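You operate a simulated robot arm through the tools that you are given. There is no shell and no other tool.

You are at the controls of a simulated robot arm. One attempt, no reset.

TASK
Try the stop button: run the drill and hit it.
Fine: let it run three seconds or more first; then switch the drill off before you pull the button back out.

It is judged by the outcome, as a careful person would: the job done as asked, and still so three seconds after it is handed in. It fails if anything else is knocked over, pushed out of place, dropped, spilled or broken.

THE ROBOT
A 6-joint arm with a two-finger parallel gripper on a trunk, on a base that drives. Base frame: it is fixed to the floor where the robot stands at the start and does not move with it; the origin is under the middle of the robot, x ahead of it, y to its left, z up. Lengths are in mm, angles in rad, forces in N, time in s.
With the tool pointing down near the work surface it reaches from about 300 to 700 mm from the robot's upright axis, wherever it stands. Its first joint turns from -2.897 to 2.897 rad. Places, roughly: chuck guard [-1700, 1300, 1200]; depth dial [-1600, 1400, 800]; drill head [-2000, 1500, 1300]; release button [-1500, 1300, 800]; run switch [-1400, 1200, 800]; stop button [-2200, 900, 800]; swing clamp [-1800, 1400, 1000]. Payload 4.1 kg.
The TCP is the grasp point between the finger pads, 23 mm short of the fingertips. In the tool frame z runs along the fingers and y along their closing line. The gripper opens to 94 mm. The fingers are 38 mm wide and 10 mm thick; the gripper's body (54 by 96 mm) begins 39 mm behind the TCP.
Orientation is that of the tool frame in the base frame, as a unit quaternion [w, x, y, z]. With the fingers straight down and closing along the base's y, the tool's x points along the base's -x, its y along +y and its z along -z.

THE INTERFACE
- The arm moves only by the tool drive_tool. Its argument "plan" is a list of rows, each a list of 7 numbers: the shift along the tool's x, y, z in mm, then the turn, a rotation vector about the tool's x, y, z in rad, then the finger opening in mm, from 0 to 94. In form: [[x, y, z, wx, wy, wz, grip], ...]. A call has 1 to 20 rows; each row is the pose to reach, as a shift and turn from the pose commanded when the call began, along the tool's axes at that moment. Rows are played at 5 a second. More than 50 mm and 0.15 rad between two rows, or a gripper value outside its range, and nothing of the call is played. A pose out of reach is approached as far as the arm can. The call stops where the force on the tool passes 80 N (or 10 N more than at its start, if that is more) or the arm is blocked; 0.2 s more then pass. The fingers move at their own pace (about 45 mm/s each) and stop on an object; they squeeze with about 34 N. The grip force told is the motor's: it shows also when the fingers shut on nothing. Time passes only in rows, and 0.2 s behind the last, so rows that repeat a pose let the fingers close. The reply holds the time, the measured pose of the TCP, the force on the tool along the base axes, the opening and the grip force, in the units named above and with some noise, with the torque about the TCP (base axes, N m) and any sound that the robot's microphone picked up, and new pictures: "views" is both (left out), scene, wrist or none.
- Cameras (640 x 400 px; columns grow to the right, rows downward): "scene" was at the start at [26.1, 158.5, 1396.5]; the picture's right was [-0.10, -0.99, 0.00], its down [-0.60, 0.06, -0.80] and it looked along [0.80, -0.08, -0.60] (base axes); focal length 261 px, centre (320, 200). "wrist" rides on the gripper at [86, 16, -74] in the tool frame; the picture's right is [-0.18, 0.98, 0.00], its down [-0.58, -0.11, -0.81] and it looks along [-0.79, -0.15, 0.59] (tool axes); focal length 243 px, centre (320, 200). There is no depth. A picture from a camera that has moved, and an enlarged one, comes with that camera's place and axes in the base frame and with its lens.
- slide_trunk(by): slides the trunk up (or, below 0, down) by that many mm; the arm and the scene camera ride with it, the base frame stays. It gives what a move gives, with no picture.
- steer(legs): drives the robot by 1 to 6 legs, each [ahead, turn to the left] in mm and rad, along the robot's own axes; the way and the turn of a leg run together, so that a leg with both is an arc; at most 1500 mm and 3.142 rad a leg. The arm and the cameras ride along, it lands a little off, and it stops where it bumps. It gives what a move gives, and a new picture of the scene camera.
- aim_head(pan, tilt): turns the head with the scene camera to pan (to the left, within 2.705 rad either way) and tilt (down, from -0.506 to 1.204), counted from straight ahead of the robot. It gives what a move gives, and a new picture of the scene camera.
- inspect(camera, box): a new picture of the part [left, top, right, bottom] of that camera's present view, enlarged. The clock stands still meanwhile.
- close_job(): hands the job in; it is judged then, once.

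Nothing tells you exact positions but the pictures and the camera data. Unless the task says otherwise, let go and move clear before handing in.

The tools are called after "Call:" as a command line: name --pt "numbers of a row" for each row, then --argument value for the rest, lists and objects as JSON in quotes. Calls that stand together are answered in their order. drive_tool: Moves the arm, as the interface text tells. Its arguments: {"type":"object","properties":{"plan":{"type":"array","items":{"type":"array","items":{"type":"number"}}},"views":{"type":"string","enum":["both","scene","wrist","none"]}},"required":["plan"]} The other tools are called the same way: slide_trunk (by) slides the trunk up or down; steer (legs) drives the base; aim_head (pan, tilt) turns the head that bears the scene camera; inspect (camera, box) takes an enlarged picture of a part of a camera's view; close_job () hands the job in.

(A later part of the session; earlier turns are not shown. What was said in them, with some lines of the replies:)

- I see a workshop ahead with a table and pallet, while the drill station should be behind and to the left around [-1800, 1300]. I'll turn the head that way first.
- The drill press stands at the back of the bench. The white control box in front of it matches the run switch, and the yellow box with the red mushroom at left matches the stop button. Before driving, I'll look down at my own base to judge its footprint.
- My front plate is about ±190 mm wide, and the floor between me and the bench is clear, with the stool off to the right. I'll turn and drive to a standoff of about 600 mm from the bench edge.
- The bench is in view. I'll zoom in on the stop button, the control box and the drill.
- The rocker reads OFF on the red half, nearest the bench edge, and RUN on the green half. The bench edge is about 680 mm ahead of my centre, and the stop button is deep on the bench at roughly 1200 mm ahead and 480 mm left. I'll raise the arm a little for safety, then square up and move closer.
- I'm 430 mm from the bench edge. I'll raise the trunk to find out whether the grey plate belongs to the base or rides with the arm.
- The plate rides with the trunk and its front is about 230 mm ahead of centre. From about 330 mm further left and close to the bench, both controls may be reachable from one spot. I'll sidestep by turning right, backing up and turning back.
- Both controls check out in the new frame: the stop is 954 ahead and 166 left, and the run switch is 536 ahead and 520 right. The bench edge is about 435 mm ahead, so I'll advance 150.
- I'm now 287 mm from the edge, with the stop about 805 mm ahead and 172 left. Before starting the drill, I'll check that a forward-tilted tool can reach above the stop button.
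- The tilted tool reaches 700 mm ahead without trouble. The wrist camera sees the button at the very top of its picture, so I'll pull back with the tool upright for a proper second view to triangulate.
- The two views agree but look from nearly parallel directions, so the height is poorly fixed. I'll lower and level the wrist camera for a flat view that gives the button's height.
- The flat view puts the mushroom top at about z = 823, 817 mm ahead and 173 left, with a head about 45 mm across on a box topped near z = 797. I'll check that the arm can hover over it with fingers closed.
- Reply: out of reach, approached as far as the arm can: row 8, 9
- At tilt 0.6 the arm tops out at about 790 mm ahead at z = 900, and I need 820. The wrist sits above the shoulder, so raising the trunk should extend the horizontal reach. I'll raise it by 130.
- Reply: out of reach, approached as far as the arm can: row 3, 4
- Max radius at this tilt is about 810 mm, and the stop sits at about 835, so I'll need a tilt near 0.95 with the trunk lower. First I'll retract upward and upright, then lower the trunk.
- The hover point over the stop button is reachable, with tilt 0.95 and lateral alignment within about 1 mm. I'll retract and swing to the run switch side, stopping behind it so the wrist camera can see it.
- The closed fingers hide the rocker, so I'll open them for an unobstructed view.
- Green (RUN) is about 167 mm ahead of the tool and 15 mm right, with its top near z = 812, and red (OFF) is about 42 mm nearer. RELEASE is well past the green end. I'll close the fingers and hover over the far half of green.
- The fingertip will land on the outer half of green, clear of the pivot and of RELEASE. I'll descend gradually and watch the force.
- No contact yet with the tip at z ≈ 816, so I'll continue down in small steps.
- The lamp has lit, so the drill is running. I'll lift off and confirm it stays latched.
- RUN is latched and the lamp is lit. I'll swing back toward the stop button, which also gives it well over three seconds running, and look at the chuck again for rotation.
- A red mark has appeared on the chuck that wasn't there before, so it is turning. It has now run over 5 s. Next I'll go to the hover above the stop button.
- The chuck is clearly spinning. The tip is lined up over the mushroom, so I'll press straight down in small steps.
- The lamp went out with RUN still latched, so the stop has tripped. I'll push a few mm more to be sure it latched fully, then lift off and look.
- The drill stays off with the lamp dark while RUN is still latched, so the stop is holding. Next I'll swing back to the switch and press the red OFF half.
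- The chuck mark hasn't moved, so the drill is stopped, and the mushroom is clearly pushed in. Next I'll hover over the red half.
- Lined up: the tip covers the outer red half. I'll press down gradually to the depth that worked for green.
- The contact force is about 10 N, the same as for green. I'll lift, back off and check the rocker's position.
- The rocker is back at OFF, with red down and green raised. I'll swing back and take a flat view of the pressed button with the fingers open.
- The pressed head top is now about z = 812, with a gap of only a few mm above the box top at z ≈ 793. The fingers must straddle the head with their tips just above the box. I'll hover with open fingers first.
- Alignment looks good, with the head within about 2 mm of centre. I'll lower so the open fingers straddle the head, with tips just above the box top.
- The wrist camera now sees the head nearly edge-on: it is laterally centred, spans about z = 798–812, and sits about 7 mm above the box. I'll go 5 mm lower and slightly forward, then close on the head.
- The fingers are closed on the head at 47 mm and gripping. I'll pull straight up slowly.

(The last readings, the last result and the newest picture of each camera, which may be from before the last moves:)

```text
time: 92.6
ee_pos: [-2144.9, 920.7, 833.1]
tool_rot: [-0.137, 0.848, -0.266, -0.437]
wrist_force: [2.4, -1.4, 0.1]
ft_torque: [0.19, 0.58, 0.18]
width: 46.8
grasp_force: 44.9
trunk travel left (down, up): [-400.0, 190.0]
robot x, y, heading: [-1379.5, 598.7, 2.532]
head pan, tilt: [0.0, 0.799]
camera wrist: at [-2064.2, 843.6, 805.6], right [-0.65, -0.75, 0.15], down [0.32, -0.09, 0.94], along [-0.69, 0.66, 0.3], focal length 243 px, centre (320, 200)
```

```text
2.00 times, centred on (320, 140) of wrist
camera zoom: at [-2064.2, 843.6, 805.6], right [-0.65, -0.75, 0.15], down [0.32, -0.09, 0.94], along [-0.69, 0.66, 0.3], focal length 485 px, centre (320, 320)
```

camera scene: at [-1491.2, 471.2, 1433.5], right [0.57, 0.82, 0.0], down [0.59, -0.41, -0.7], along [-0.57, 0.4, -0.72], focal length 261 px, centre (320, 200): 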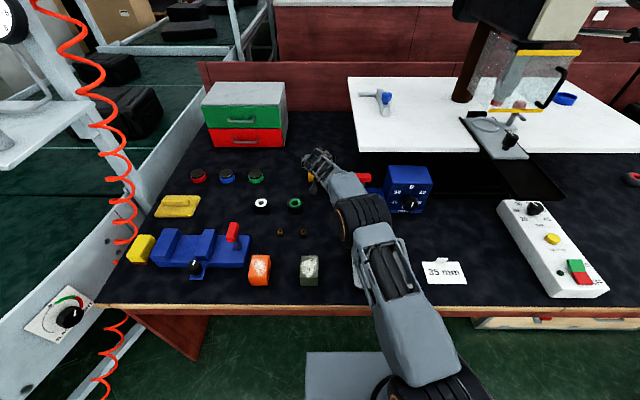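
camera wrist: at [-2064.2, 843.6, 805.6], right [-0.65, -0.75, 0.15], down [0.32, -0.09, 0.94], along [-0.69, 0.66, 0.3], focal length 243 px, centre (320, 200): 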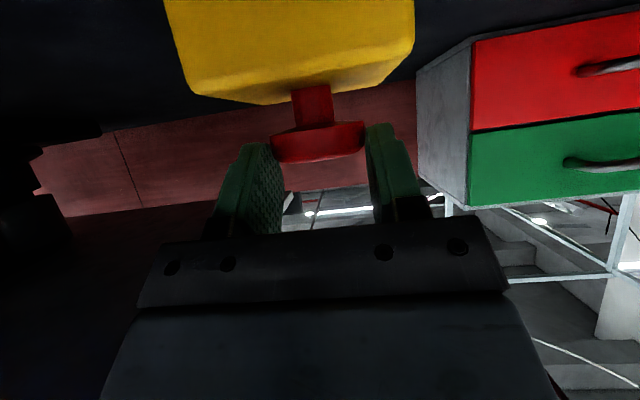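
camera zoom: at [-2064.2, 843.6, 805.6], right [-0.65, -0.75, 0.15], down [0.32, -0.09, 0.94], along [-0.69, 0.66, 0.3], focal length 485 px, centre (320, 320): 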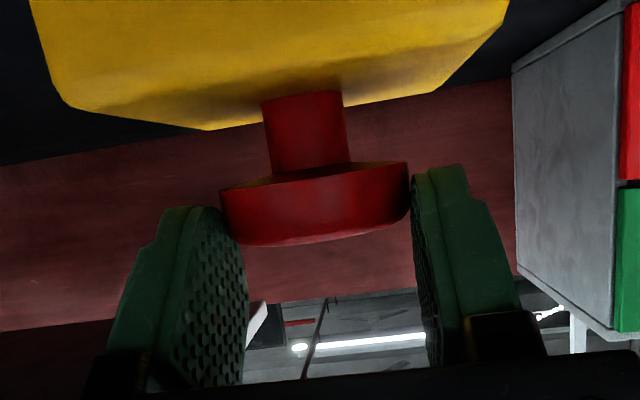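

The head came up about 11 mm with the gripper and the stem has extended. I'll nudge up another 1.5 mm to find the end stop.

Call:
drive_tool --pt "-0.8 0 -0.6 0 0 0 30" --pt "-1.2 0 -0.9 0 0 0 30" --pt "-1.2 0 -0.9 0 0 0 30" --views "wrist"

Call:
inspect --camera "wrist" --box '[170, 40, 470, 240]'

```text
time: 93.4
ee_pos: [-2146.6, 920.5, 832.8]
tool_rot: [-0.137, 0.849, -0.266, -0.436]
wrist_force: [-5.9, 1.2, -2.6]
ft_torque: [-0.04, 0.37, 0.17]
width: 46.8
grasp_force: 44.8
trunk travel left (down, up): [-400.0, 190.0]
robot x, y, heading: [-1382.0, 595.7, 2.532]
head pan, tilt: [0.0, 0.799]
camera wrist: at [-2064.2, 843.6, 806.0], right [-0.65, -0.74, 0.15], down [0.32, -0.09, 0.94], along [-0.69, 0.66, 0.3], focal length 243 px, centre (320, 200)
```

wrist: 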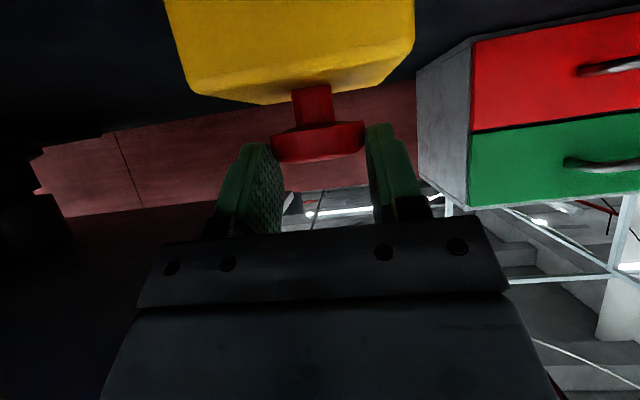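

```text
2.00 times, centred on (320, 140) of wrist
camera zoom: at [-2064.2, 843.6, 806.0], right [-0.65, -0.74, 0.15], down [0.32, -0.09, 0.94], along [-0.69, 0.66, 0.3], focal length 485 px, centre (320, 320)
```

zoom: 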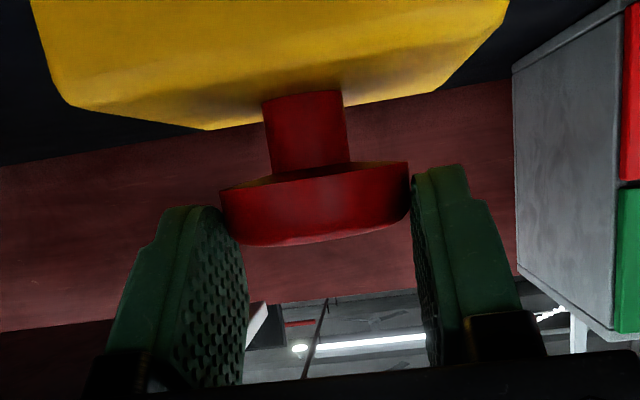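

The arm met a firm end stop, so the button is fully out. I'll open the fingers evenly, check it stays out, then rise.

Call:
drive_tool --pt "0.8 0 0.6 0 0 0 60" --pt "0.8 0 0.6 0 0 0 94" --pt "0.8 0 0.6 0 0 0 94" --pt "0.8 0 0.6 0 0 0 94" --pt "0.8 0 0.6 0 0 0 94" --views "wrist"

```text
time: 94.6
ee_pos: [-2145.2, 921.0, 832.9]
tool_rot: [-0.136, 0.849, -0.266, -0.436]
wrist_force: [0.3, 0.1, 0.0]
ft_torque: [-0.02, 0.02, 0.01]
width: 94.2
grasp_force: 0.1
trunk travel left (down, up): [-400.0, 190.0]
robot x, y, heading: [-1378.2, 594.4, 2.53]
head pan, tilt: [0.0, 0.799]
camera wrist: at [-2063.9, 843.9, 805.8], right [-0.65, -0.74, 0.15], down [0.32, -0.09, 0.94], along [-0.69, 0.66, 0.3], focal length 243 px, centre (320, 200)
```

wrist: 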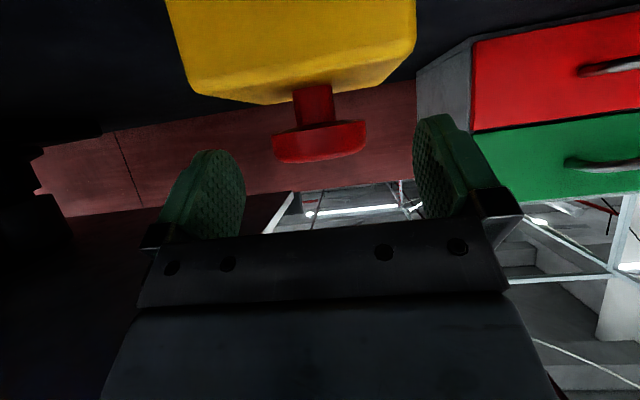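

The button stays out with the fingers open and no force. I'll rise straight up, then retract to the upright pose away from the bench items.

Call:
drive_tool --pt "-24.4 0 -17.5 0 0 0 94" --pt "-48.8 0 -35 0 0 0 94" --pt "-73 0 -52.4 0 0 0 94" --pt "-59 0 -86 0 0.095 0 94" --pt "-45 0 -119 0 0.19 0 94" --pt "-31 0 -152 0 0.285 0 94" --pt "-17 0 -186 0 0.38 0 94" --pt "-3 0 -219 0 0.475 0 94" --pt "11 0 -252 0 0.57 0 94" --pt "25 0 -286 0 0.665 0 94" --pt "39 0 -319 0 0.76 0 94" --pt "53 0 -352 0 0.855 0 94" --pt "67 0 -386 0 0.95 0 94"

Call:
inspect --camera "wrist" --box '[220, 120, 440, 240]'

```text
time: 97.4
ee_pos: [-1855.2, 718.1, 1004.5]
tool_rot: [0.001, 0.954, -0.301, 0.001]
wrist_force: [-0.6, 0.2, -0.2]
ft_torque: [0.01, -0.04, 0.02]
width: 93.9
grasp_force: 0.1
trunk travel left (down, up): [-400.0, 190.0]
robot x, y, heading: [-1377.7, 594.6, 2.529]
head pan, tilt: [0.0, 0.799]
camera scene: at [-1491.2, 471.2, 1433.5], right [0.57, 0.82, 0.0], down [0.59, -0.41, -0.7], along [-0.57, 0.4, -0.72], focal length 261 px, centre (320, 200)
camera wrist: at [-1794.2, 654.6, 1079.2], right [-0.71, -0.7, 0.0], down [-0.42, 0.42, 0.81], along [-0.56, 0.57, -0.59], focal length 243 px, centre (320, 200)
```

scene: 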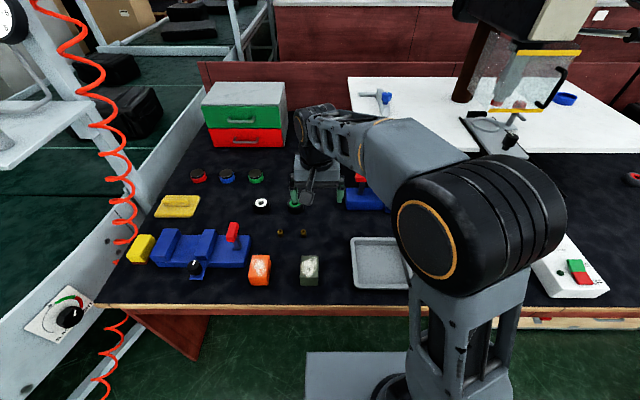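
wrist: 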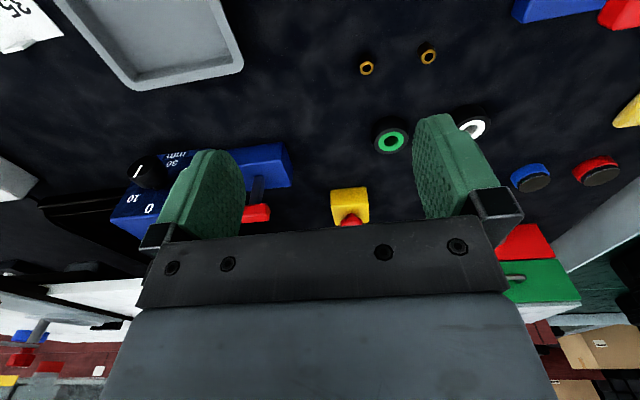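

```text
2.91 times, centred on (330, 180) of wrist
camera zoom: at [-1794.2, 654.6, 1079.2], right [-0.71, -0.7, 0.0], down [-0.42, 0.42, 0.81], along [-0.56, 0.57, -0.59], focal length 706 px, centre (291, 258)
```

zoom: 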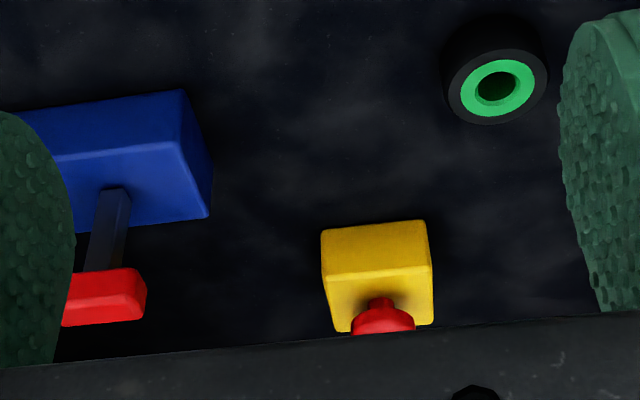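

The button is out and the arm is clear. I'll bring the arm back near its home pose and do a final check of the lamp, switch, chuck and stop button.

Call:
drive_tool --pt "5 -45 -15 0 0 0 94" --pt "10 -90 -30 0 0 0 94" --pt "15 -135 -45 0 0 0 94" --pt "20 -180 -60 0 0 0 94" --pt "25 -225 -75 0 0 0 94" --pt "30 -270 -85 0 0 0 94" --pt "40 -315 -85 0 0 0 94" --pt "50 -360 -85 0 0 0 94" --pt "60 -405 -85 0 0 0 94" --pt "75 -450 -85 0 0 0 94" --pt "90 -495 -85 0 0 0 94" --views "scene"

Call:
inspect --camera "scene" --box '[270, 140, 390, 215]'

Call:
inspect --camera "scene" --box '[530, 230, 610, 300]'

Call:
inspect --camera "scene" --box '[450, 30, 600, 170]'

```text
time: 99.8
ee_pos: [-1499.6, 1071.1, 1090.2]
tool_rot: [0.0, 0.954, -0.3, 0.0]
wrist_force: [0.1, -0.3, -0.4]
ft_torque: [0.01, 0.0, -0.04]
width: 93.9
grasp_force: 0.0
trunk travel left (down, up): [-400.0, 190.0]
robot x, y, heading: [-1376.7, 594.7, 2.534]
head pan, tilt: [0.0, 0.799]
camera scene: at [-1491.0, 471.4, 1433.6], right [0.57, 0.82, 0.0], down [0.59, -0.41, -0.7], along [-0.57, 0.4, -0.72], focal length 261 px, centre (320, 200)
```

scene: 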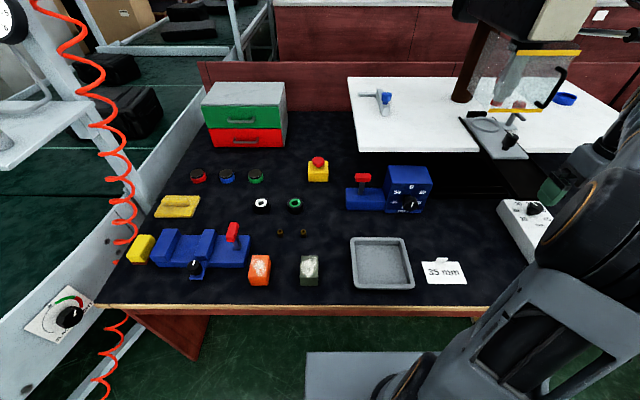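

```text
5.33 times, centred on (330, 178) of scene
camera zoom: at [-1491.0, 471.4, 1433.6], right [0.57, 0.82, 0.0], down [0.59, -0.41, -0.7], along [-0.57, 0.4, -0.72], focal length 1392 px, centre (267, 320)
```

zoom: 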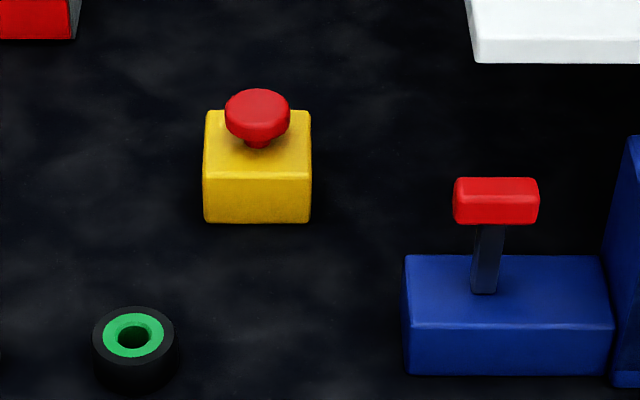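

```text
5.71 times, centred on (570, 265) of scene
camera zoom: at [-1491.0, 471.4, 1433.6], right [0.57, 0.82, 0.0], down [0.59, -0.41, -0.7], along [-0.57, 0.4, -0.72], focal length 1491 px, centre (-1109, -171)
```

zoom: 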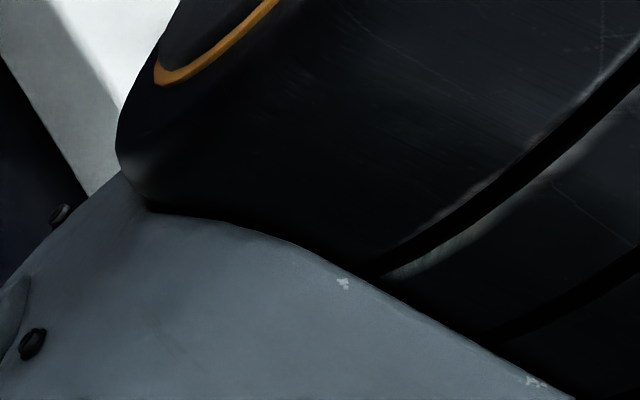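

```text
2.86 times, centred on (525, 100) of scene
camera zoom: at [-1491.0, 471.4, 1433.6], right [0.57, 0.82, 0.0], down [0.59, -0.41, -0.7], along [-0.57, 0.4, -0.72], focal length 746 px, centre (-266, 486)
```

zoom: 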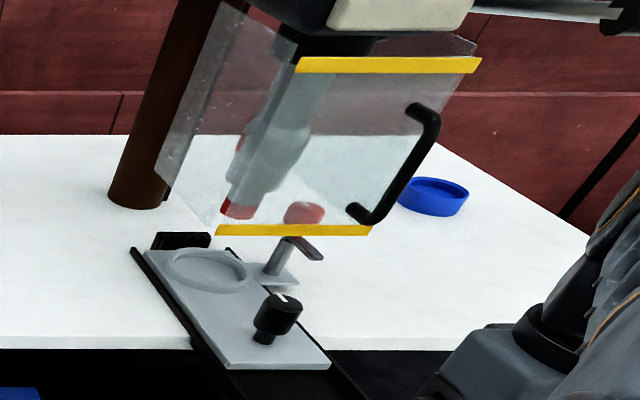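

The button is fully out and its box hasn't moved. The chuck mark is exactly where it stopped, the switch is at OFF, and the arm is clear with fingers open. I'll hand the job in.

Call:
close_job

```text
The job is handed in.
```

The stop button works: pressing it shut the drill down while the run switch was still on.

1. **Run:** I pressed the green RUN half. The lamp lit, the chuck turned, and the drill ran for about 8 seconds.
2. **Stop:** I pressed the stop button. The lamp went out, the chuck stopped, and the button stayed in.
3. **Switch off:** I pressed the red OFF half before touching the stop button again, and checked that the switch had gone over to OFF.
4. **Reset:** I pulled the stop button up until it met its end stop, and it stayed out when I let go. The chuck did not restart.

I saw nothing else on the bench moved or knocked over. The arm was clear with its fingers open when I handed the job in.
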